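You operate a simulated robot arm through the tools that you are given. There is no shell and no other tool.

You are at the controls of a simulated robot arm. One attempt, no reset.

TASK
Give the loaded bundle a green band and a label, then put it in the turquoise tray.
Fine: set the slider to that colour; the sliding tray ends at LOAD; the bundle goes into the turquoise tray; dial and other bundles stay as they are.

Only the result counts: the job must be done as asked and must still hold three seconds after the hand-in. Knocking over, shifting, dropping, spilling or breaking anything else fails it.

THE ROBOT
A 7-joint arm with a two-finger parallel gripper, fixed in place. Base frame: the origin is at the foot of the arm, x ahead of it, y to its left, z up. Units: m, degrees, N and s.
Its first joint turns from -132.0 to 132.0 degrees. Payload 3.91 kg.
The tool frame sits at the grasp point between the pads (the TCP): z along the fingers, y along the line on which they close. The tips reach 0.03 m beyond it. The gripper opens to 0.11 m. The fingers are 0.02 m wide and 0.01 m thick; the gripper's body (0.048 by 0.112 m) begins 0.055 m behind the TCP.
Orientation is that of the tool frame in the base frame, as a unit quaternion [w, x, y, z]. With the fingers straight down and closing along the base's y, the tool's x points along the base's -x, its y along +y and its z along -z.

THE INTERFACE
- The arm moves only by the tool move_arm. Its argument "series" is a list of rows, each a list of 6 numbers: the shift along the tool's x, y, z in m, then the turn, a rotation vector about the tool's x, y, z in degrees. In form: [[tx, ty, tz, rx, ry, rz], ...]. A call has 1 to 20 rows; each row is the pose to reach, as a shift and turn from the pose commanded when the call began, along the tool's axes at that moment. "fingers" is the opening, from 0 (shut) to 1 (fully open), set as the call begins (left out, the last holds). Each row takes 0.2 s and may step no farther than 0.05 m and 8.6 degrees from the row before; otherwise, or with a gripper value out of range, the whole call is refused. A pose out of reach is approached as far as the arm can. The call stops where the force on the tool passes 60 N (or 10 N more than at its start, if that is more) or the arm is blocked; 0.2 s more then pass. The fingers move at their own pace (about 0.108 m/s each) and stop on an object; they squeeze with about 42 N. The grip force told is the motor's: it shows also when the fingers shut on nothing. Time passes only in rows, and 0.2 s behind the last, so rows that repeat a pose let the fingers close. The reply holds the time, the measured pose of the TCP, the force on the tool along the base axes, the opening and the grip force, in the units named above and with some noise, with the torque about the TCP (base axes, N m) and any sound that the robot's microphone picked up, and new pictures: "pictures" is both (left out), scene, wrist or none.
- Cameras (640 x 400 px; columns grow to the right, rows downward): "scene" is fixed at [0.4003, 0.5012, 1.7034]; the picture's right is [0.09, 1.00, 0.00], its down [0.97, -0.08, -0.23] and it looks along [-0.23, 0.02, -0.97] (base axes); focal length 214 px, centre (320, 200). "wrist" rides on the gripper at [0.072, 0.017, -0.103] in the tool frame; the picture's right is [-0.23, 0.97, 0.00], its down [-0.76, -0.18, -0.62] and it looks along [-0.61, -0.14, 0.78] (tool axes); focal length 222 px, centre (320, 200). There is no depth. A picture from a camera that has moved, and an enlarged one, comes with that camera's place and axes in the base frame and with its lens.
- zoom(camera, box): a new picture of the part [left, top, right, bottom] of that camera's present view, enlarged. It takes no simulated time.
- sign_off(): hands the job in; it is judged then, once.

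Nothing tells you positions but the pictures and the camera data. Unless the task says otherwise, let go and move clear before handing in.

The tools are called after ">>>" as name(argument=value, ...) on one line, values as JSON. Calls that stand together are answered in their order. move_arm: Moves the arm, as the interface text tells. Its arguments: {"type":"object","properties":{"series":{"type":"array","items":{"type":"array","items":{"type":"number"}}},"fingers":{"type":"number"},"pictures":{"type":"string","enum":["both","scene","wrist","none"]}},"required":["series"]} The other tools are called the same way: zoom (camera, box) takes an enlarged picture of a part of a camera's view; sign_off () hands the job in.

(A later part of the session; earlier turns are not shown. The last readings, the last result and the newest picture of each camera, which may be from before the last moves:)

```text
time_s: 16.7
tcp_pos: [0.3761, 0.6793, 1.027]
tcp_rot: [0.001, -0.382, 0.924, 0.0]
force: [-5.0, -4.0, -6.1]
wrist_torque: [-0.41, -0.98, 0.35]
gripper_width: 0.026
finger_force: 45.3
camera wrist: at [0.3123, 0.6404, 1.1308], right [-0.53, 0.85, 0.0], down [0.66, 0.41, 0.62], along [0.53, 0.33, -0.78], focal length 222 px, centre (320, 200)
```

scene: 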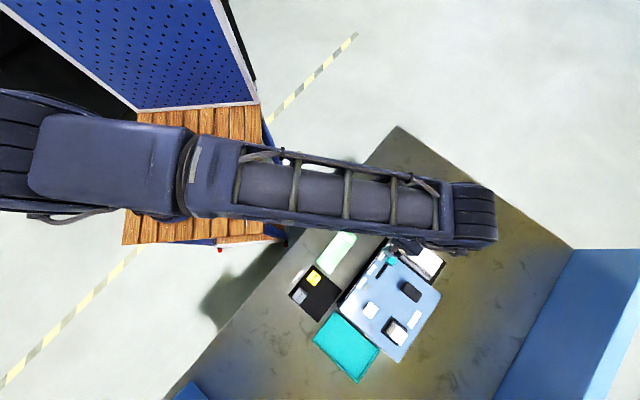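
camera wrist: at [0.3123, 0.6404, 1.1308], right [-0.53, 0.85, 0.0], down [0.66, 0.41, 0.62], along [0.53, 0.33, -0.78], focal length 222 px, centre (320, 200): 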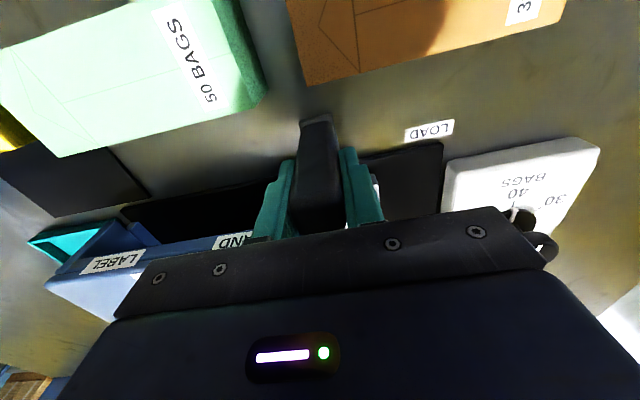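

The tray slides smoothly with light force. Continuing toward BAND.

>>> move_arm(series=[[0, -0.015, 0, 0, 0, 0], [0, -0.03, 0, 0, 0, 0], [0, -0.042, 0, 0, 0, 0], [0, -0.05, 0, 0, 0, 0], [0, -0.056, 0, 0, 0, 0]])

>>> zoom(camera="wrist", box=[200, 80, 440, 240])

>>> zoom(camera="scene", box=[330, 230, 450, 360])

```text
time_s: 17.9
tcp_pos: [0.4158, 0.6398, 1.0263]
tcp_rot: [0.002, -0.382, 0.924, 0.0]
force: [0.7, 0.2, -4.9]
wrist_torque: [-1.53, 0.48, 0.25]
gripper_width: 0.0258
finger_force: 44.8
camera wrist: at [0.3521, 0.6005, 1.1308], right [-0.53, 0.85, 0.0], down [0.66, 0.41, 0.62], along [0.53, 0.33, -0.78], focal length 222 px, centre (320, 200)
```

scene: 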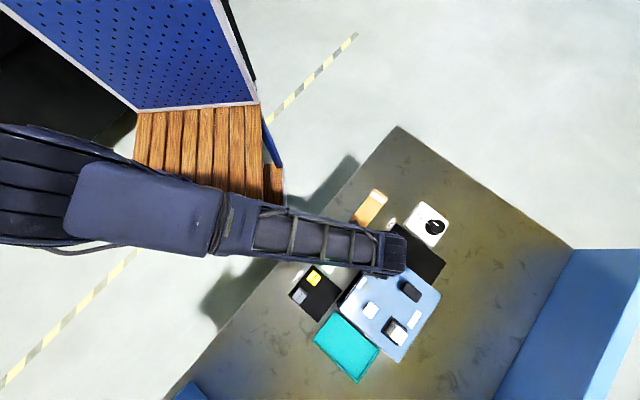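
wrist: 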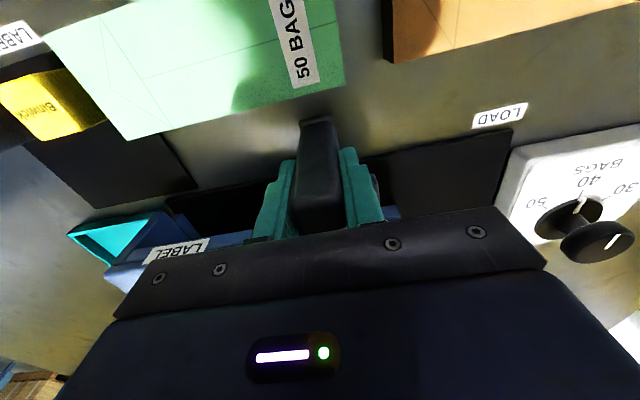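

```text
2.50 times, centred on (320, 160) of wrist
camera zoom: at [0.3521, 0.6005, 1.1308], right [-0.53, 0.85, 0.0], down [0.66, 0.41, 0.62], along [0.53, 0.33, -0.78], focal length 555 px, centre (320, 300)
```

zoom: 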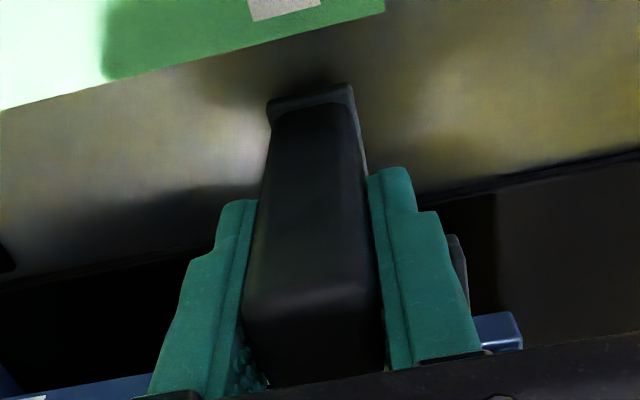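

```text
3.08 times, centred on (390, 295) of scene
camera zoom: at [0.4003, 0.5012, 1.7034], right [0.09, 1.0, 0.0], down [0.97, -0.08, -0.23], along [-0.23, 0.02, -0.97], focal length 660 px, centre (105, -92)
```

zoom: 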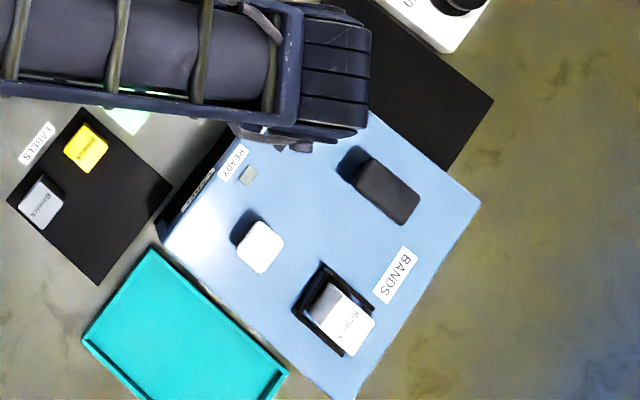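

The handle is at about 7 mm short of my BAND estimate. I'll nudge on in small steps and watch the READY lamp and forces.

>>> move_arm(series=[[0, -0.002, 0, 0, 0, 0], [0, -0.004, 0, 0, 0, 0]], pictures="none")

>>> zoom(camera="scene", box=[340, 260, 400, 300])

>>> move_arm(series=[[0, -0.002, 0, 0, 0, 0], [0, -0.004, 0, 0, 0, 0]], pictures="none")

>>> zoom(camera="scene", box=[340, 260, 400, 300])

```text
time_s: 18.5
tcp_pos: [0.4183, 0.6361, 1.0264]
tcp_rot: [0.001, -0.382, 0.924, 0.001]
force: [2.6, 2.1, -7.5]
wrist_torque: [-1.41, 0.16, 0.32]
gripper_width: 0.026
finger_force: 45.0
```

```text
10.00 times, centred on (370, 280) of scene
camera zoom: at [0.4003, 0.5012, 1.7034], right [0.09, 1.0, 0.0], down [0.97, -0.08, -0.23], along [-0.23, 0.02, -0.97], focal length 2145 px, centre (-180, -600)
```

zoom: 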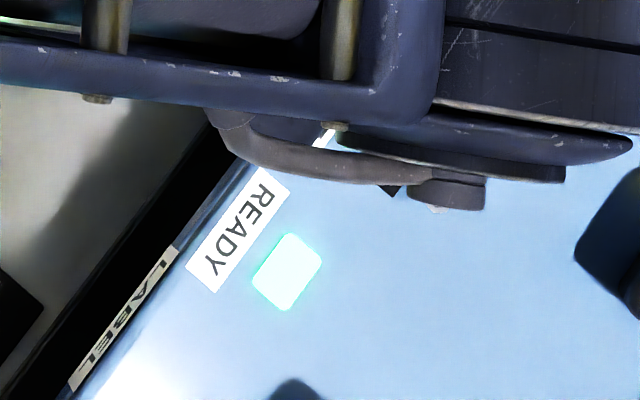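

```text
time_s: 19.1
tcp_pos: [0.4212, 0.635, 1.0273]
tcp_rot: [0.0, -0.382, 0.924, 0.001]
force: [4.1, 2.1, -5.2]
wrist_torque: [-1.6, 0.09, 0.42]
gripper_width: 0.0259
finger_force: 45.0
```

```text
10.00 times, centred on (370, 280) of scene
camera zoom: at [0.4003, 0.5012, 1.7034], right [0.09, 1.0, 0.0], down [0.97, -0.08, -0.23], along [-0.23, 0.02, -0.97], focal length 2145 px, centre (-180, -600)
```

zoom: 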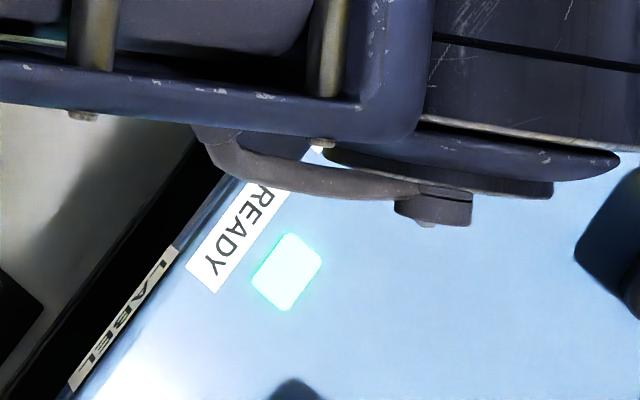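

READY lights with the tray at BAND (t ≈ -0.150). I'll release the handle, rise clear, and confirm the lamp stays lit.

>>> move_arm(series=[[0, 0, 0, 0, 0, 0], [0, 0, 0, 0, 0, 0], [0, 0, -0.03, 0, 0, 0], [0, 0, -0.07, 0, 0, 0], [0, 0, -0.11, 0, 0, 0]], fingers=0.6, pictures="both")

>>> zoom(camera="wrist", box=[120, 60, 440, 260])

```text
time_s: 20.3
tcp_pos: [0.4218, 0.6345, 1.1351]
tcp_rot: [0.001, -0.382, 0.924, 0.001]
force: [0.2, -0.5, -0.4]
wrist_torque: [0.0, 0.02, -0.02]
gripper_width: 0.066
finger_force: 0.0
camera wrist: at [0.3575, 0.5954, 1.2389], right [-0.53, 0.85, 0.0], down [0.66, 0.41, 0.62], along [0.53, 0.33, -0.78], focal length 222 px, centre (320, 200)
```

scene: 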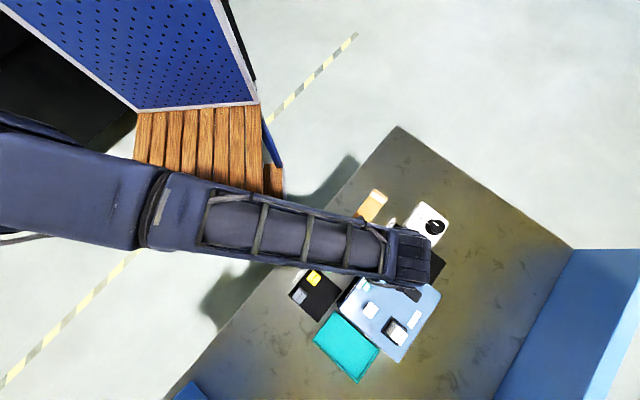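
wrist: 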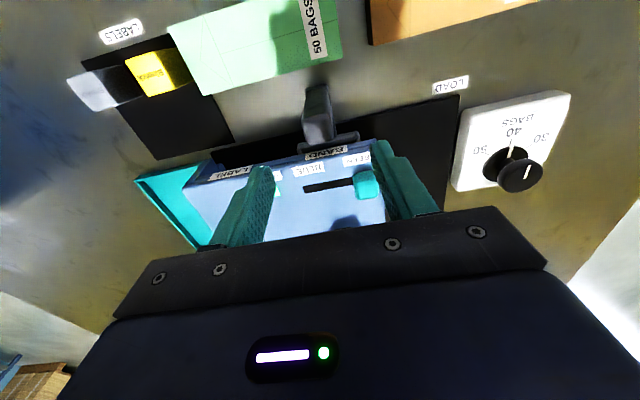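

```text
2.00 times, centred on (280, 160) of wrist
camera zoom: at [0.3575, 0.5954, 1.2389], right [-0.53, 0.85, 0.0], down [0.66, 0.41, 0.62], along [0.53, 0.33, -0.78], focal length 444 px, centre (400, 280)
```

zoom: 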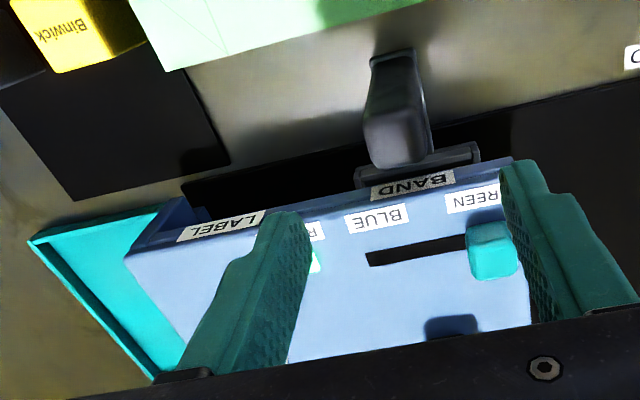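

READY remains lit with the tray at BAND. The dark plunger's top is about (0.531, 0.745, 1.067), so I'll bring closed fingers above it.

>>> move_arm(series=[[-0.04, 0, -0.005, 0, 0, 0], [-0.08, 0, -0.005, 0, 0, 0], [-0.12, 0, -0.005, 0, 0, 0], [-0.1553, 0.0007, 0, 0, 0, 0], [-0.1553, 0.0007, 0, 0, 0, 0]], fingers=0, pictures="wrist")

>>> zoom(camera="wrist", box=[220, 80, 460, 240])

```text
time_s: 21.5
tcp_pos: [0.5303, 0.7449, 1.1372]
tcp_rot: [0.001, -0.382, 0.924, 0.002]
force: [0.0, -0.4, 0.7]
wrist_torque: [0.02, -0.01, 0.06]
gripper_width: 0.0001
finger_force: 37.8
camera wrist: at [0.4666, 0.7051, 1.2404], right [-0.53, 0.85, 0.0], down [0.66, 0.41, 0.62], along [0.53, 0.33, -0.78], focal length 222 px, centre (320, 200)
```

wrist: 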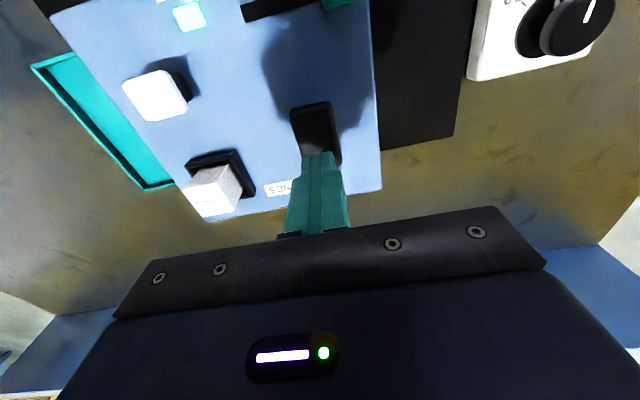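

```text
2.50 times, centred on (340, 160) of wrist
camera zoom: at [0.4666, 0.7051, 1.2404], right [-0.53, 0.85, 0.0], down [0.66, 0.41, 0.62], along [0.53, 0.33, -0.78], focal length 555 px, centre (270, 300)
```

zoom: 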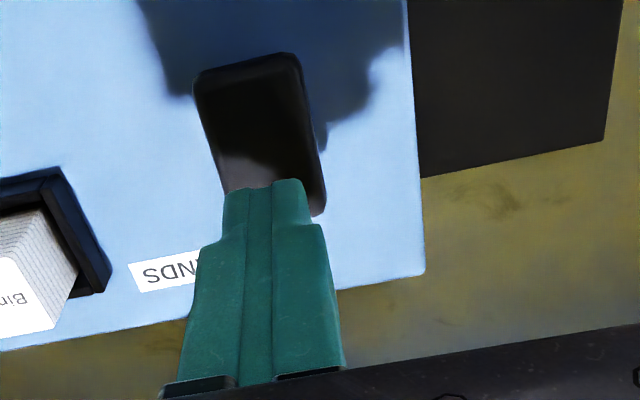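

The fingers are over the plunger's pad. I'll descend close, then press in small steps while watching force, sound and the lamp.

>>> move_arm(series=[[0.003, 0, 0.02, 0, 0, 0], [0.003, 0, 0.034, 0, 0, 0], [0.003, 0, 0.039, 0, 0, 0], [0.003, 0, 0.042, 0, 0, 0]], pictures="wrist")

>>> zoom(camera="wrist", box=[220, 80, 460, 240])

```text
time_s: 22.5
tcp_pos: [0.529, 0.7408, 1.0953]
tcp_rot: [0.002, -0.381, 0.924, 0.002]
force: [2.6, 3.9, 4.3]
wrist_torque: [0.04, -0.05, -0.01]
gripper_width: 0.0
finger_force: 37.9
camera wrist: at [0.4647, 0.7028, 1.1991], right [-0.53, 0.85, 0.0], down [0.66, 0.41, 0.63], along [0.53, 0.33, -0.78], focal length 222 px, centre (320, 200)
```

wrist: 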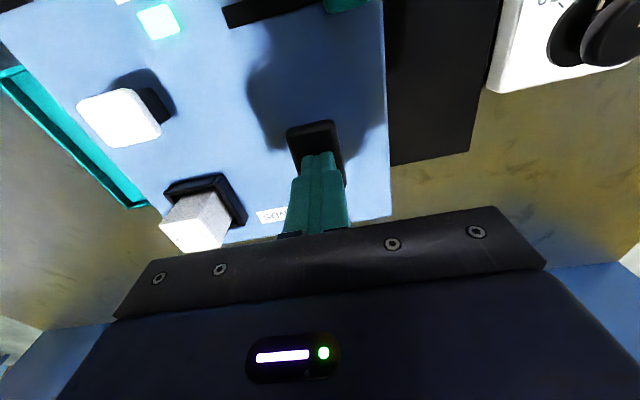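

```text
2.50 times, centred on (340, 160) of wrist
camera zoom: at [0.4647, 0.7028, 1.1991], right [-0.53, 0.85, 0.0], down [0.66, 0.41, 0.63], along [0.53, 0.33, -0.78], focal length 555 px, centre (270, 300)
```

zoom: 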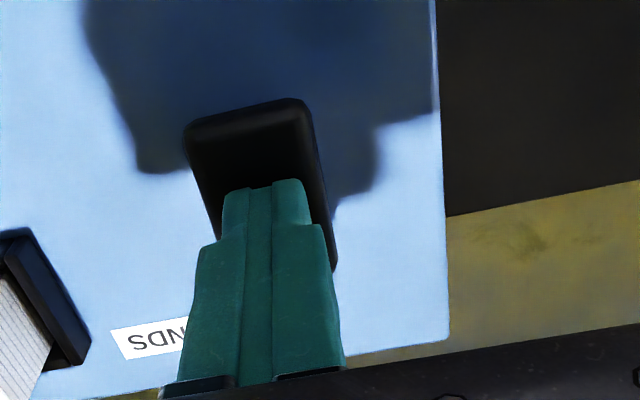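

Contact has begun at tip z ≈ 1.065. Pressing further in small steps.

>>> move_arm(series=[[0, 0, 0.003, 0, 0, 0], [0, 0, 0.006, 0, 0, 0], [0, 0, 0.009, 0, 0, 0], [0, 0, 0.012, 0, 0, 0]], pictures="wrist")

```text
time_s: 23.5
tcp_pos: [0.5278, 0.7417, 1.0869]
tcp_rot: [0.002, -0.381, 0.925, 0.002]
force: [7.4, 8.2, 27.1]
wrist_torque: [0.15, -0.14, 0.02]
gripper_width: 0.0
finger_force: 37.7
heard: click
camera wrist: at [0.4645, 0.7024, 1.1894], right [-0.53, 0.85, 0.0], down [0.66, 0.41, 0.63], along [0.53, 0.33, -0.78], focal length 222 px, centre (320, 200)
```

wrist: 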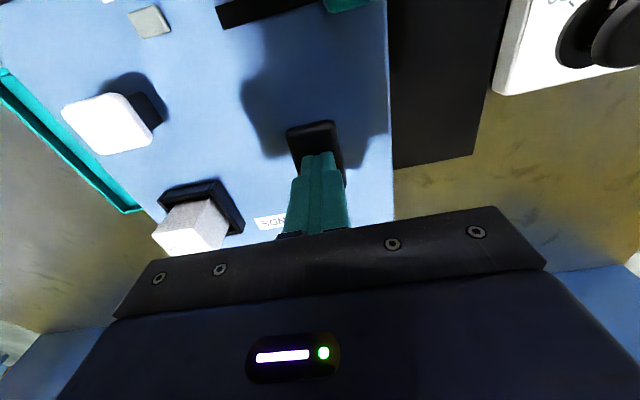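

A click was heard and READY went out, which suggests one band was applied. I'll rise and look at the result.

>>> move_arm(series=[[0, 0, -0.015, 0, 0, 0], [0, 0, -0.05, 0, 0, 0], [0.02, 0, -0.07, 0, 0, 0]], pictures="wrist")

>>> zoom(camera="wrist", box=[100, 0, 400, 200])

```text
time_s: 24.3
tcp_pos: [0.5124, 0.7276, 1.1532]
tcp_rot: [0.0, -0.382, 0.924, 0.001]
force: [0.9, 0.9, -0.7]
wrist_torque: [-0.04, 0.03, 0.0]
gripper_width: 0.0
finger_force: 37.6
camera wrist: at [0.4499, 0.6887, 1.2564], right [-0.53, 0.85, 0.0], down [0.67, 0.41, 0.62], along [0.53, 0.33, -0.78], focal length 222 px, centre (320, 200)
```

wrist: 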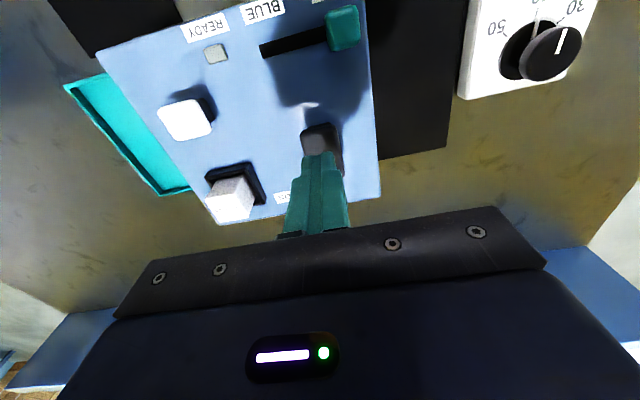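

```text
2.00 times, centred on (250, 100) of wrist
camera zoom: at [0.4499, 0.6887, 1.2564], right [-0.53, 0.85, 0.0], down [0.67, 0.41, 0.62], along [0.53, 0.33, -0.78], focal length 444 px, centre (460, 400)
```

zoom: 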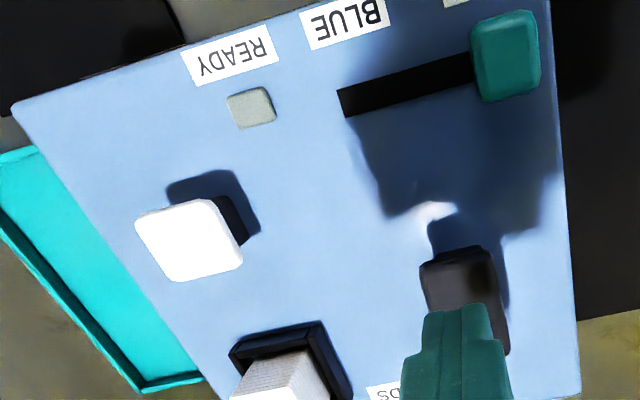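

READY is now off and everything else is unchanged. Next I'll re-grip the handle at (0.4215, 0.635) and slide the tray on to LABEL.

>>> move_arm(series=[[0.043, 0, 0, 0, 0, 0], [0.086, -0.001, 0, 0, 0, 0], [0.1298, -0.001, 0.0, 0, 0, 0], [0.1298, -0.001, 0.04, 0, 0, 0], [0.1298, -0.001, 0.07, 0, 0, 0]], fingers=0.6, pictures="wrist")

>>> zoom(camera="wrist", box=[200, 80, 440, 240])

```text
time_s: 25.5
tcp_pos: [0.4219, 0.6372, 1.0843]
tcp_rot: [0.002, -0.381, 0.924, 0.001]
force: [-0.2, 0.0, -0.8]
wrist_torque: [0.01, 0.02, 0.02]
gripper_width: 0.0661
finger_force: 0.1
camera wrist: at [0.3583, 0.5965, 1.1877], right [-0.53, 0.85, 0.0], down [0.66, 0.41, 0.63], along [0.53, 0.33, -0.78], focal length 222 px, centre (320, 200)
```

wrist: 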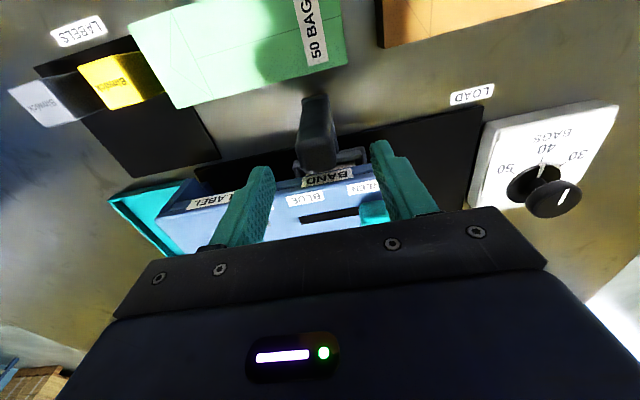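

```text
2.50 times, centred on (320, 160) of wrist
camera zoom: at [0.3583, 0.5965, 1.1877], right [-0.53, 0.85, 0.0], down [0.66, 0.41, 0.63], along [0.53, 0.33, -0.78], focal length 555 px, centre (320, 300)
```

zoom: 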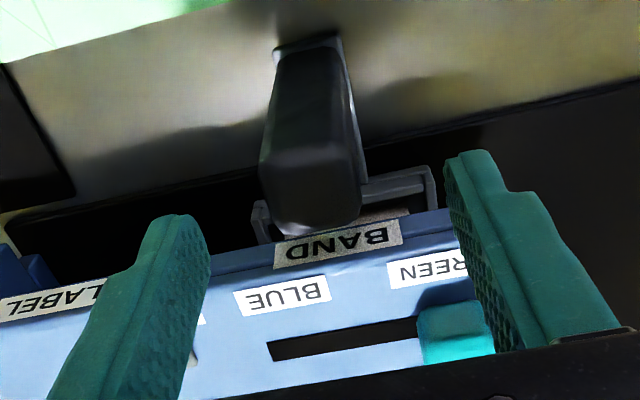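

Alignment over the handle is good. I'll descend and grip.

>>> move_arm(series=[[0.0015, -0.001, 0.03, 0, 0, 0], [0.0015, -0.001, 0.057, 0, 0, 0]], pictures="none")

>>> move_arm(series=[[0, 0, 0, 0, 0, 0], [0, 0, 0, 0, 0, 0], [0, 0, 0, 0, 0, 0]], fingers=0, pictures="wrist")

```text
time_s: 26.1
tcp_pos: [0.4221, 0.6355, 1.0277]
tcp_rot: [0.001, -0.382, 0.924, 0.002]
force: [-0.7, -0.1, 0.8]
wrist_torque: [0.01, -0.02, 0.01]
gripper_width: 0.0658
finger_force: 0.0
```

```text
time_s: 26.9
tcp_pos: [0.4218, 0.6339, 1.0259]
tcp_rot: [0.0, -0.381, 0.924, 0.0]
force: [0.1, -1.6, -3.8]
wrist_torque: [0.45, -1.1, 0.33]
gripper_width: 0.0257
finger_force: 44.9
camera wrist: at [0.358, 0.5956, 1.13], right [-0.53, 0.85, 0.0], down [0.66, 0.41, 0.62], along [0.53, 0.33, -0.78], focal length 222 px, centre (320, 200)
```

wrist: 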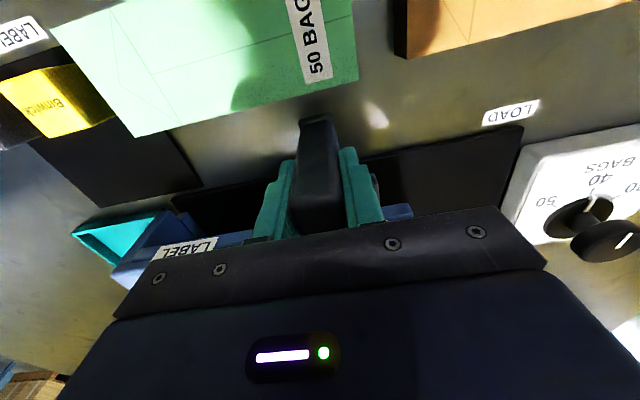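

Gripped. Sliding the tray toward LABEL (about 0.11 m), stopping a bit short to check.

>>> move_arm(series=[[0, -0.015, 0, 0, 0, 0], [0, -0.03, 0, 0, 0, 0], [0, -0.045, 0, 0, 0, 0], [0, -0.06, 0, 0, 0, 0], [0, -0.075, 0, 0, 0, 0], [0, -0.09, 0, 0, 0, 0], [0, -0.1, 0, 0, 0, 0]], pictures="both")

>>> zoom(camera="scene", box=[330, 250, 420, 310])

```text
time_s: 28.5
tcp_pos: [0.4927, 0.5634, 1.0256]
tcp_rot: [0.001, -0.382, 0.924, 0.001]
force: [1.2, 1.6, 9.2]
wrist_torque: [-0.17, -1.12, 0.56]
gripper_width: 0.0258
finger_force: 45.2
camera wrist: at [0.4294, 0.524, 1.1299], right [-0.53, 0.85, 0.0], down [0.66, 0.41, 0.62], along [0.53, 0.33, -0.78], focal length 222 px, centre (320, 200)
```

scene: 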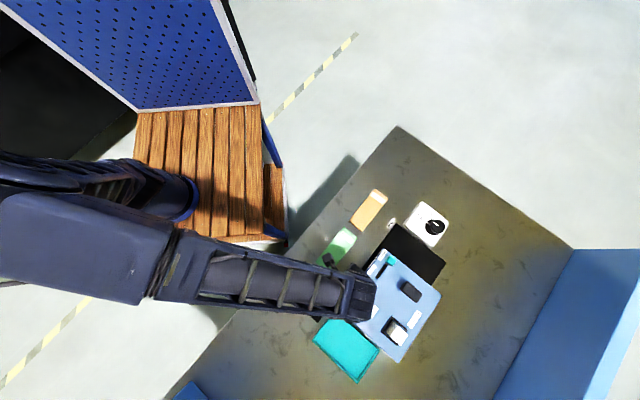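
wrist: 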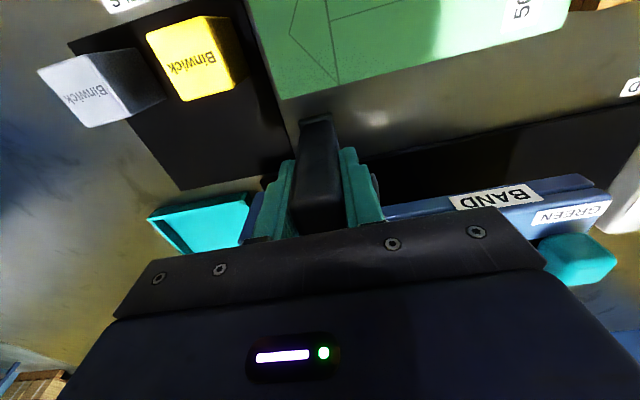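

```text
6.67 times, centred on (375, 280) of scene
camera zoom: at [0.4003, 0.5012, 1.7034], right [0.09, 1.0, 0.0], down [0.97, -0.08, -0.23], along [-0.23, 0.02, -0.97], focal length 1430 px, centre (-47, -333)
```

zoom: 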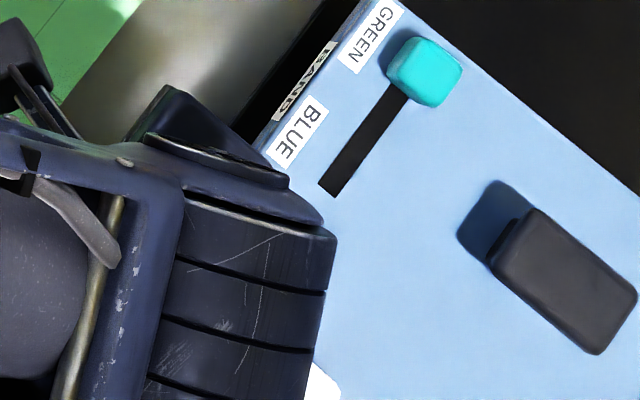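

I'm about 9 mm short of the LABEL mark; the lamp is hidden by the arm here. I'll nudge on in small steps, watching for an end stop.

>>> move_arm(series=[[0, -0.003, 0, 0, 0, 0], [0, -0.006, 0, 0, 0, 0], [0, -0.009, 0, 0, 0, 0]], pictures="none")

```text
time_s: 29.3
tcp_pos: [0.4987, 0.5564, 1.026]
tcp_rot: [0.001, -0.382, 0.924, 0.002]
force: [6.0, 4.9, 19.5]
wrist_torque: [-1.65, 0.35, 0.07]
gripper_width: 0.026
finger_force: 45.2
```

The handle is now at t ≈ -0.040, matching LABEL. I'll release, rise and check READY.

>>> move_arm(series=[[0, 0, 0, 0, 0, 0], [0, 0, 0, 0, 0, 0], [0, 0, -0.03, 0, 0, 0], [0, 0, -0.07, 0, 0, 0], [0, 0, -0.11, 0, 0, 0]], fingers=0.5, pictures="both")

>>> zoom(camera="wrist", box=[200, 60, 500, 260])

>>> zoom(camera="scene", box=[330, 250, 420, 310])

```text
time_s: 30.5
tcp_pos: [0.4995, 0.5575, 1.135]
tcp_rot: [0.0, -0.381, 0.924, 0.0]
force: [0.4, -0.1, 0.1]
wrist_torque: [0.0, 0.0, 0.01]
gripper_width: 0.0551
finger_force: 0.0
camera wrist: at [0.436, 0.517, 1.239], right [-0.53, 0.85, 0.0], down [0.67, 0.41, 0.62], along [0.53, 0.33, -0.78], focal length 222 px, centre (320, 200)
```

scene: 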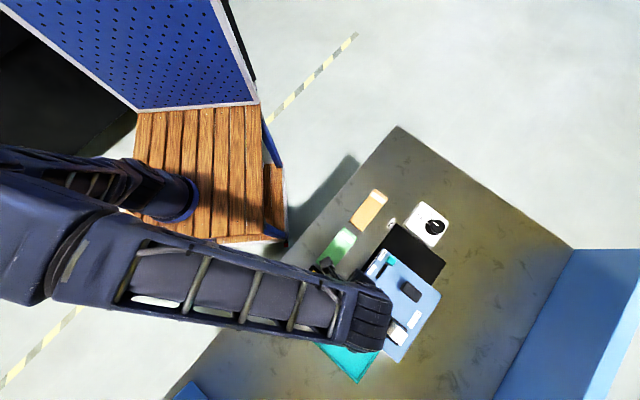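
wrist: 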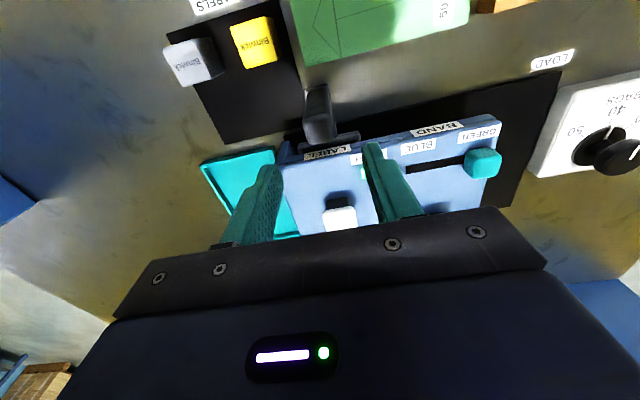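

```text
2.00 times, centred on (350, 160) of wrist
camera zoom: at [0.436, 0.517, 1.239], right [-0.53, 0.85, 0.0], down [0.67, 0.41, 0.62], along [0.53, 0.33, -0.78], focal length 444 px, centre (260, 280)
```

zoom: 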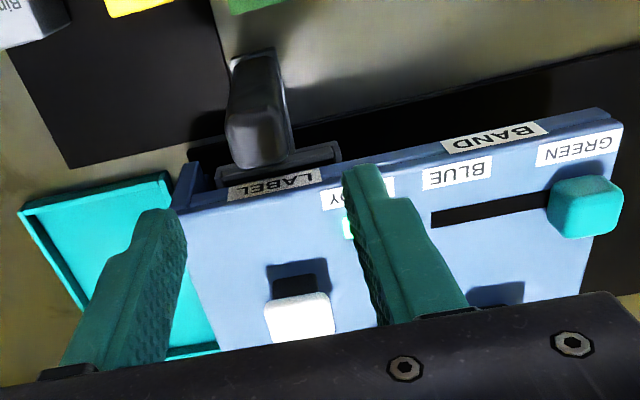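

```text
6.67 times, centred on (375, 280) of scene
camera zoom: at [0.4003, 0.5012, 1.7034], right [0.09, 1.0, 0.0], down [0.97, -0.08, -0.23], along [-0.23, 0.02, -0.97], focal length 1430 px, centre (-47, -333)
```

zoom: 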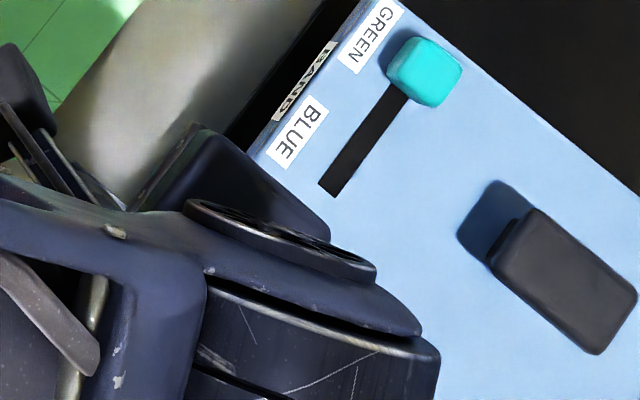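

READY is lit again at LABEL. Now I'll bring closed fingers over the white plunger at about (0.569, 0.626, 1.058).

>>> move_arm(series=[[-0.035, 0, 0, 0, 0, 0], [-0.07, 0, 0, 0, 0, 0], [-0.0976, -0.0008, 0.0, 0, 0, 0], [-0.0976, -0.0008, 0.02, 0, 0, 0]], fingers=0, pictures="wrist")

>>> zoom(camera="wrist", box=[220, 60, 460, 220])

```text
time_s: 31.5
tcp_pos: [0.5674, 0.6248, 1.117]
tcp_rot: [0.001, -0.381, 0.924, 0.001]
force: [-0.1, 0.6, 0.3]
wrist_torque: [-0.01, 0.0, -0.02]
gripper_width: 0.0
finger_force: 37.6
camera wrist: at [0.5044, 0.5858, 1.2203], right [-0.53, 0.85, 0.0], down [0.66, 0.41, 0.62], along [0.53, 0.33, -0.78], focal length 222 px, centre (320, 200)
```

wrist: 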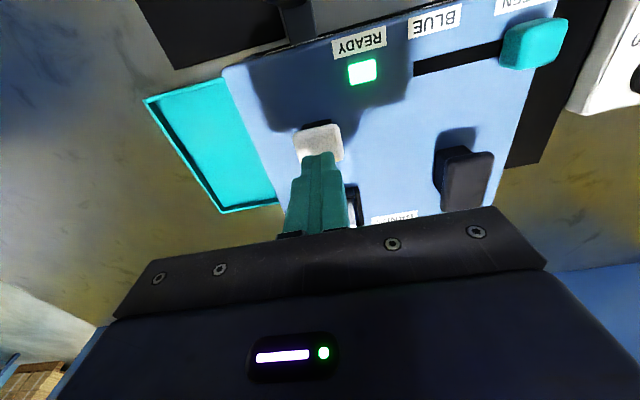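

```text
2.50 times, centred on (340, 140) of wrist
camera zoom: at [0.5044, 0.5858, 1.2203], right [-0.53, 0.85, 0.0], down [0.66, 0.41, 0.62], along [0.53, 0.33, -0.78], focal length 555 px, centre (270, 350)
```

zoom: 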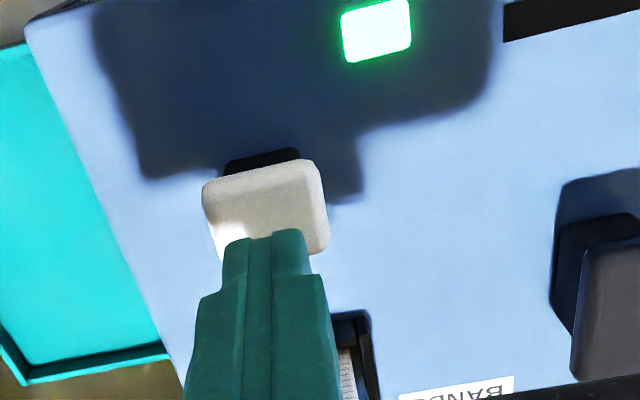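

The fingertip is centred over the white plunger. Descending and pressing in small steps.

>>> move_arm(series=[[0, 0, 0.015, 0, 0, 0], [0, 0, 0.022, 0, 0, 0], [0, 0, 0.026, 0, 0, 0], [0, 0, 0.029, 0, 0, 0]], pictures="none")

>>> zoom(camera="wrist", box=[220, 60, 460, 220])

```text
time_s: 32.5
tcp_pos: [0.5669, 0.6249, 1.0881]
tcp_rot: [0.001, -0.382, 0.924, 0.002]
force: [1.8, 2.0, 5.1]
wrist_torque: [0.01, -0.02, 0.05]
gripper_width: 0.0
finger_force: 37.6
```

```text
2.50 times, centred on (340, 140) of wrist
camera zoom: at [0.5048, 0.5856, 1.1915], right [-0.53, 0.85, 0.0], down [0.66, 0.41, 0.63], along [0.53, 0.33, -0.78], focal length 555 px, centre (270, 350)
```

zoom: 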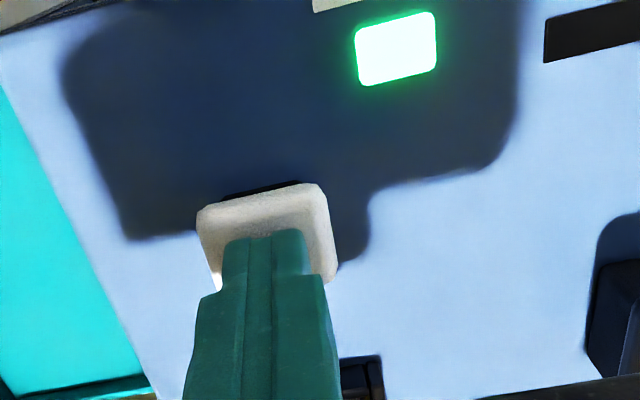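

>>> move_arm(series=[[0, 0, 0.003, 0, 0, 0], [0, 0, 0.006, 0, 0, 0], [0, 0, 0.009, 0, 0, 0], [0, 0, 0.012, 0, 0, 0]], pictures="wrist")

```text
time_s: 33.5
tcp_pos: [0.5684, 0.6256, 1.0783]
tcp_rot: [0.003, -0.381, 0.925, 0.002]
force: [0.4, -5.4, 37.5]
wrist_torque: [-0.27, 0.11, 0.09]
gripper_width: 0.0001
finger_force: 37.6
heard: click
camera wrist: at [0.5045, 0.5852, 1.1821], right [-0.53, 0.85, 0.0], down [0.66, 0.41, 0.63], along [0.53, 0.33, -0.78], focal length 222 px, centre (320, 200)
```

wrist: 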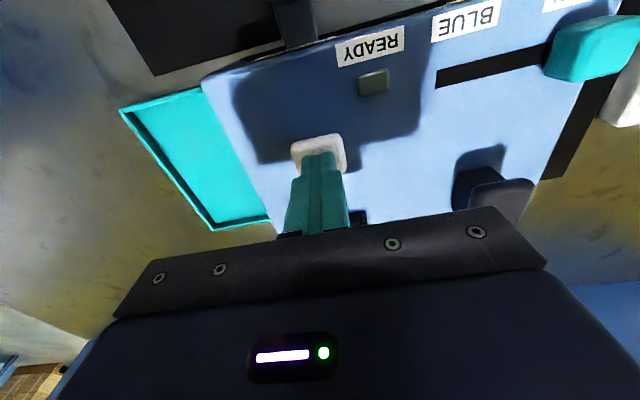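

Click heard and READY went out, so the label seems applied. I'll rise and return to the handle at about (0.499, 0.556).

>>> move_arm(series=[[0, 0, -0.015, 0, 0, 0], [0, 0, -0.05, 0, 0, 0], [0.04, 0, -0.06, 0, 0, 0], [0.08, 0, -0.06, 0, 0, 0]], fingers=0, pictures="wrist")

>>> zoom(camera="wrist", box=[200, 40, 500, 240])

```text
time_s: 34.5
tcp_pos: [0.5119, 0.5678, 1.1339]
tcp_rot: [0.0, -0.381, 0.925, 0.002]
force: [0.5, -0.4, -0.3]
wrist_torque: [0.04, 0.0, 0.01]
gripper_width: 0.0003
finger_force: 37.6
camera wrist: at [0.4482, 0.5294, 1.2378], right [-0.53, 0.85, 0.0], down [0.67, 0.41, 0.62], along [0.53, 0.33, -0.78], focal length 222 px, centre (320, 200)
```

wrist: 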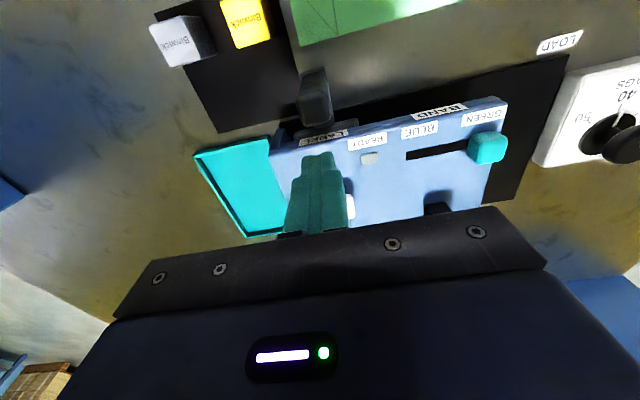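

```text
2.00 times, centred on (350, 140) of wrist
camera zoom: at [0.4482, 0.5294, 1.2378], right [-0.53, 0.85, 0.0], down [0.67, 0.41, 0.62], along [0.53, 0.33, -0.78], focal length 444 px, centre (260, 320)
```

zoom: 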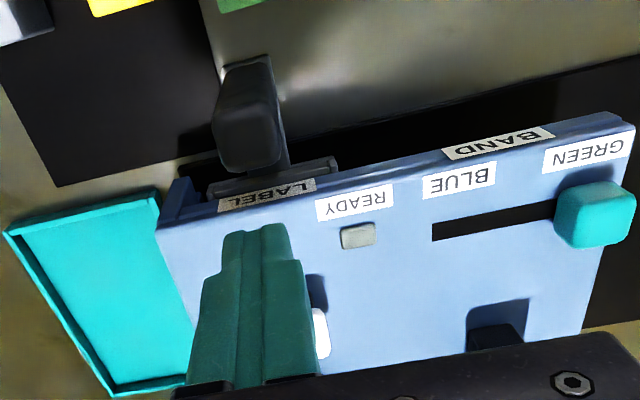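

I'll open the fingers above the handle, descend, and grip it.

>>> move_arm(series=[[0.0179, 0.0012, 0, 0, 0, 0], [0.0179, 0.0012, 0.01, 0, 0, 0], [0.0179, 0.0012, 0.045, 0, 0, 0], [0.0179, 0.0012, 0.08, 0, 0, 0], [0.0179, 0.0012, 0.107, 0, 0, 0]], fingers=0.6, pictures="wrist")

>>> move_arm(series=[[0, 0, 0, 0, 0, 0], [0, 0, 0, 0, 0, 0], [0, 0, 0, 0, 0, 0]], fingers=0, pictures="wrist")

```text
time_s: 35.7
tcp_pos: [0.4981, 0.5579, 1.0281]
tcp_rot: [0.0, -0.381, 0.924, 0.001]
force: [0.3, -0.9, 0.7]
wrist_torque: [0.03, -0.02, 0.04]
gripper_width: 0.0664
finger_force: 0.0
camera wrist: at [0.4343, 0.518, 1.1318], right [-0.53, 0.85, 0.0], down [0.66, 0.41, 0.62], along [0.53, 0.33, -0.78], focal length 222 px, centre (320, 200)
```

wrist: 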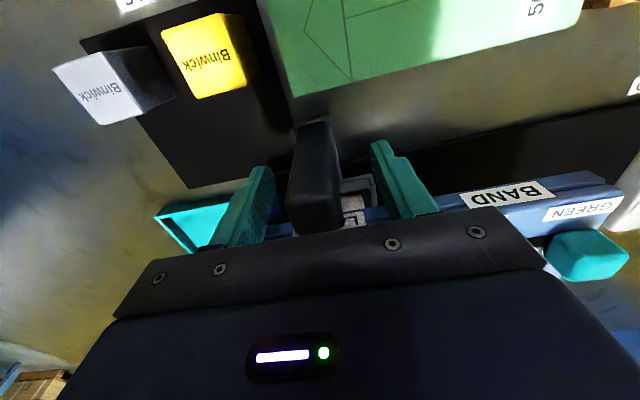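

```text
time_s: 36.5
tcp_pos: [0.4981, 0.5564, 1.0294]
tcp_rot: [0.0, -0.382, 0.924, 0.001]
force: [-0.2, -2.1, -4.9]
wrist_torque: [0.29, -1.21, 0.37]
gripper_width: 0.026
finger_force: 45.2
camera wrist: at [0.4346, 0.5179, 1.1315], right [-0.53, 0.85, 0.0], down [0.66, 0.41, 0.62], along [0.53, 0.33, -0.78], focal length 222 px, centre (320, 200)
```

wrist: 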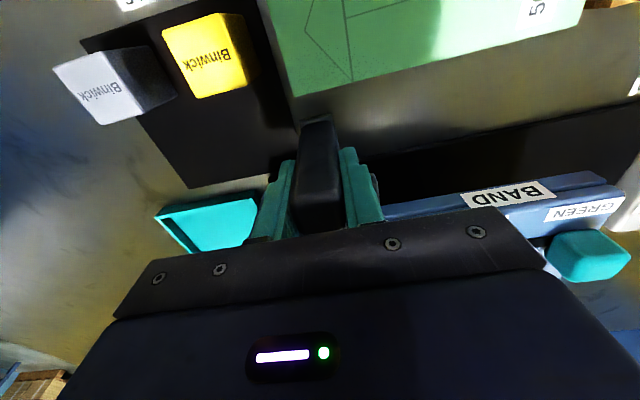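

Gripped. Now I'll slide the tray back all the way to LOAD (0.228 m), stopping just short first.

>>> move_arm(series=[[0, 0.01, 0, 0, 0, 0], [0, 0.025, 0, 0, 0, 0], [0, 0.04, 0, 0, 0, 0], [0, 0.055, 0, 0, 0, 0], [0, 0.07, 0, 0, 0, 0], [0, 0.085, 0, 0, 0, 0], [0, 0.1, 0, 0, 0, 0], [0, 0.115, 0, 0, 0, 0], [0, 0.13, 0, 0, 0, 0], [0, 0.145, 0, 0, 0, 0], [0, 0.16, 0, 0, 0, 0], [0, 0.175, 0, 0, 0, 0], [0, 0.19, 0, 0, 0, 0], [0, 0.205, 0, 0, 0, 0], [-0.0005, 0.215, 0, 0, 0, 0], [-0.0005, 0.222, 0, 0, 0, 0]])

>>> zoom(camera="scene", box=[350, 200, 470, 300])

```text
time_s: 39.9
tcp_pos: [0.3402, 0.7132, 1.027]
tcp_rot: [0.0, -0.382, 0.924, 0.0]
force: [-20.1, -18.8, -15.0]
wrist_torque: [0.14, -0.27, 0.36]
gripper_width: 0.0257
finger_force: 45.2
camera wrist: at [0.2776, 0.6752, 1.1317], right [-0.53, 0.85, 0.0], down [0.66, 0.41, 0.62], along [0.53, 0.33, -0.78], focal length 222 px, centre (320, 200)
```

scene: 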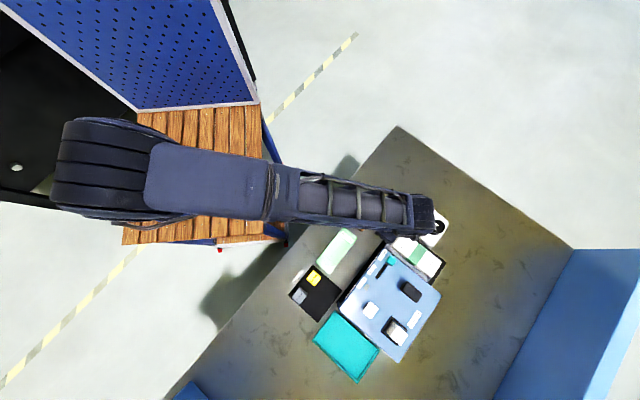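
wrist: 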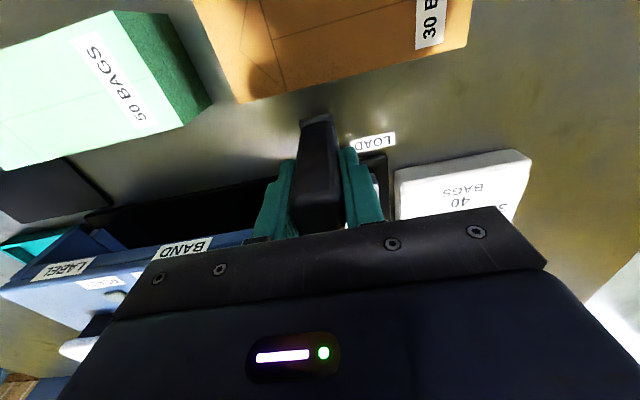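

```text
4.00 times, centred on (410, 250) of scene
camera zoom: at [0.4003, 0.5012, 1.7034], right [0.09, 1.0, 0.0], down [0.97, -0.08, -0.23], along [-0.23, 0.02, -0.97], focal length 858 px, centre (-40, 0)
```

zoom: 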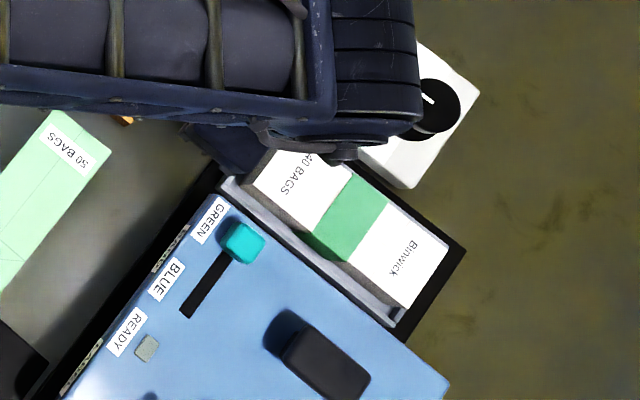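

The bundle now shows a green band and a "Binwick" label. I'll finish the last ~6 mm to LOAD.

>>> move_arm(series=[[0.0005, 0.003, 0, 0, 0, 0], [0.001, 0.0055, 0, 0, 0, 0], [0.001, 0.0065, 0, 0, 0, 0]], pictures="wrist")

```text
time_s: 40.7
tcp_pos: [0.3374, 0.7186, 1.0276]
tcp_rot: [0.001, -0.382, 0.924, 0.001]
force: [-14.2, -18.0, -14.7]
wrist_torque: [-0.48, 0.22, 0.4]
gripper_width: 0.0257
finger_force: 44.9
camera wrist: at [0.2734, 0.6793, 1.1316], right [-0.53, 0.85, 0.0], down [0.66, 0.41, 0.62], along [0.53, 0.33, -0.78], focal length 222 px, centre (320, 200)
```

wrist: 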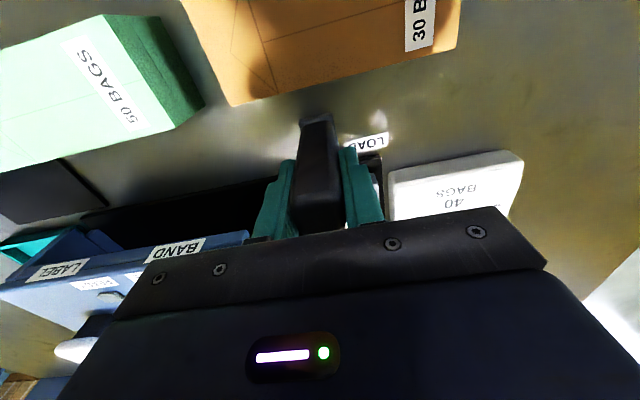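

The tray is back at its original LOAD position. I'll release the handle, rise, and move so the wrist camera can see the bundle.

>>> move_arm(series=[[0, 0, 0, 0, 0, 0], [0, 0, 0, 0, 0, 0], [0, 0, -0.03, 0, 0, 0], [0, 0, -0.07, 0, 0, 0], [0, 0, -0.11, 0, 0, 0], [-0.03, 0, -0.14, 0, 0, 0], [-0.06, 0, -0.17, 0, 0, 0]], fingers=0.6)

>>> zoom(camera="wrist", box=[200, 40, 440, 220])

>>> zoom(camera="scene", box=[350, 220, 470, 300])

```text
time_s: 42.3
tcp_pos: [0.3797, 0.7596, 1.1977]
tcp_rot: [0.0, -0.382, 0.924, 0.001]
force: [1.0, 0.5, -0.7]
wrist_torque: [-0.02, -0.03, -0.04]
gripper_width: 0.0661
finger_force: 0.1
camera wrist: at [0.316, 0.721, 1.3021], right [-0.53, 0.85, 0.0], down [0.66, 0.41, 0.62], along [0.53, 0.33, -0.78], focal length 222 px, centre (320, 200)
```

scene: 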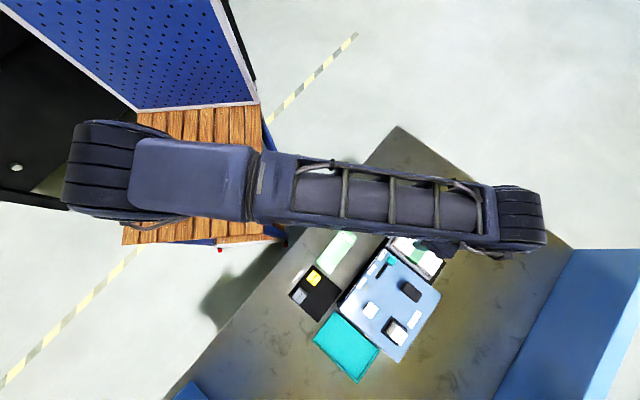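
wrist: 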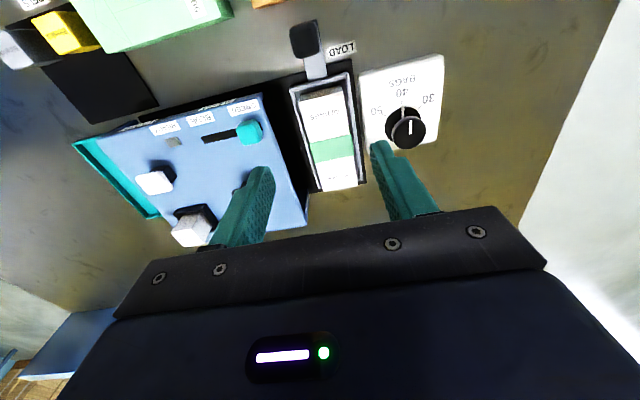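

```text
2.22 times, centred on (320, 130) of wrist
camera zoom: at [0.316, 0.721, 1.3021], right [-0.53, 0.85, 0.0], down [0.66, 0.41, 0.62], along [0.53, 0.33, -0.78], focal length 494 px, centre (320, 356)
```

zoom: 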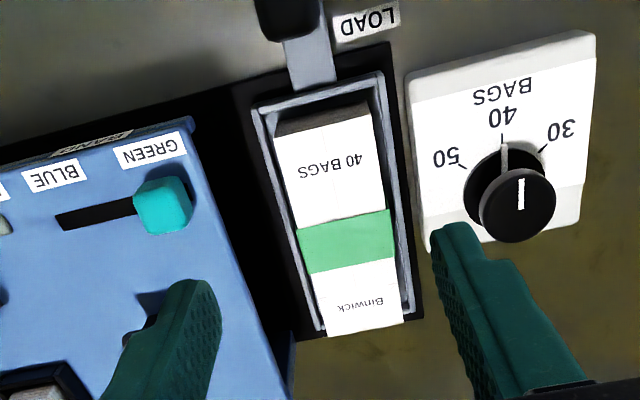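

```text
5.00 times, centred on (410, 260) of scene
camera zoom: at [0.4003, 0.5012, 1.7034], right [0.09, 1.0, 0.0], down [0.97, -0.08, -0.23], along [-0.23, 0.02, -0.97], focal length 1072 px, centre (-130, -100)
```

zoom: 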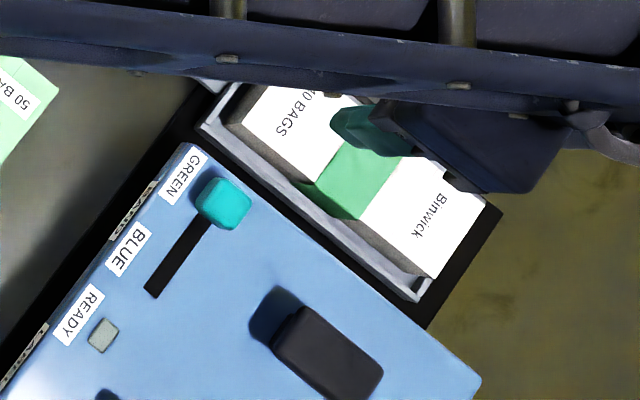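

The bundle's top is at about (0.434, 0.817, 0.990), 58 mm wide, in a tray whose walls reach z ≈ 0.956. I'll hover over its centre with the fingers at 68 mm and check.

>>> move_arm(series=[[-0.04, 0.001, 0, 0, 0, 0], [-0.079, 0.0023, 0, 0, 0, 0], [-0.079, 0.0023, 0.04, 0, 0, 0], [-0.079, 0.0023, 0.08, 0, 0, 0], [-0.079, 0.0023, 0.12, 0, 0, 0]], fingers=0.63)

>>> zoom(camera="wrist", box=[200, 80, 440, 240])

>>> zoom(camera="scene", box=[350, 220, 470, 300])

```text
time_s: 43.5
tcp_pos: [0.4331, 0.8171, 1.0786]
tcp_rot: [0.002, -0.382, 0.924, 0.002]
force: [-0.6, 0.4, 0.0]
wrist_torque: [0.01, -0.04, 0.02]
gripper_width: 0.0692
finger_force: 0.2
camera wrist: at [0.37, 0.7779, 1.1825], right [-0.53, 0.85, 0.0], down [0.66, 0.41, 0.63], along [0.53, 0.33, -0.78], focal length 222 px, centre (320, 200)
```

scene: 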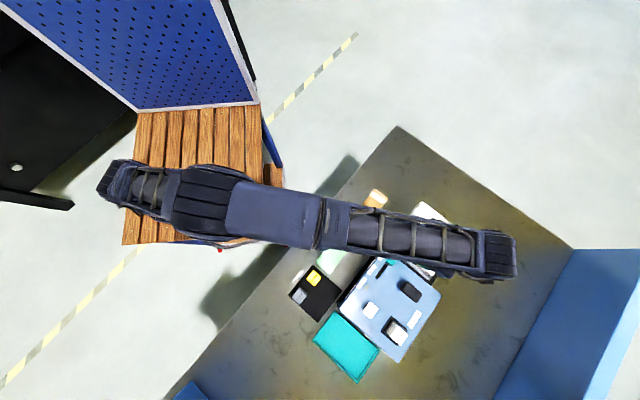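
wrist: 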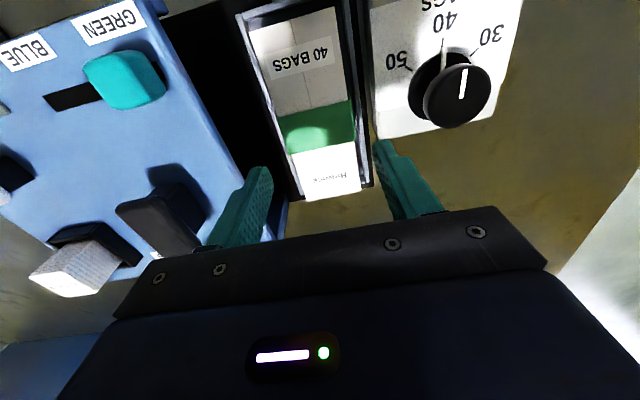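

```text
2.50 times, centred on (320, 160) of wrist
camera zoom: at [0.37, 0.7779, 1.1825], right [-0.53, 0.85, 0.0], down [0.66, 0.41, 0.63], along [0.53, 0.33, -0.78], focal length 555 px, centre (320, 300)
```

zoom: 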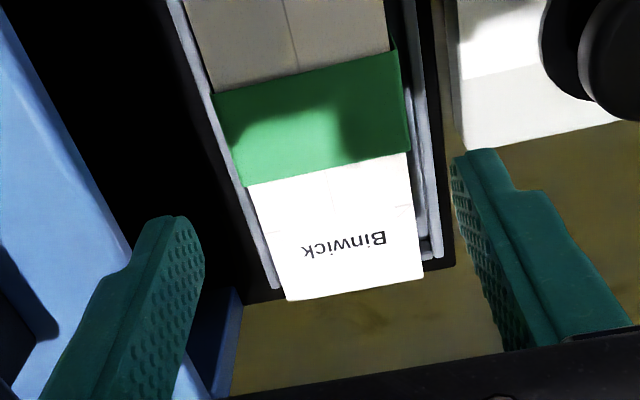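

```text
5.00 times, centred on (410, 260) of scene
camera zoom: at [0.4003, 0.5012, 1.7034], right [0.09, 1.0, 0.0], down [0.97, -0.08, -0.23], along [-0.23, 0.02, -0.97], focal length 1072 px, centre (-130, -100)
```

zoom: 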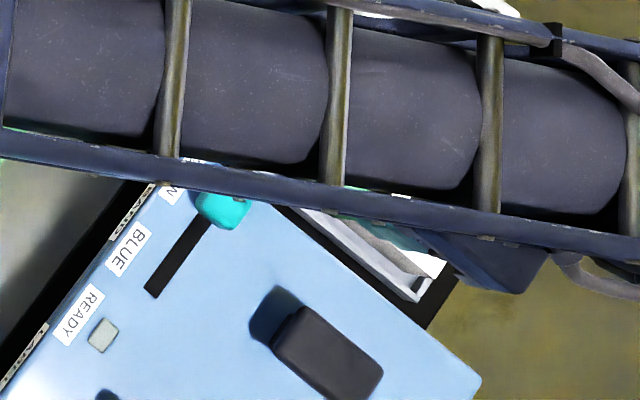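

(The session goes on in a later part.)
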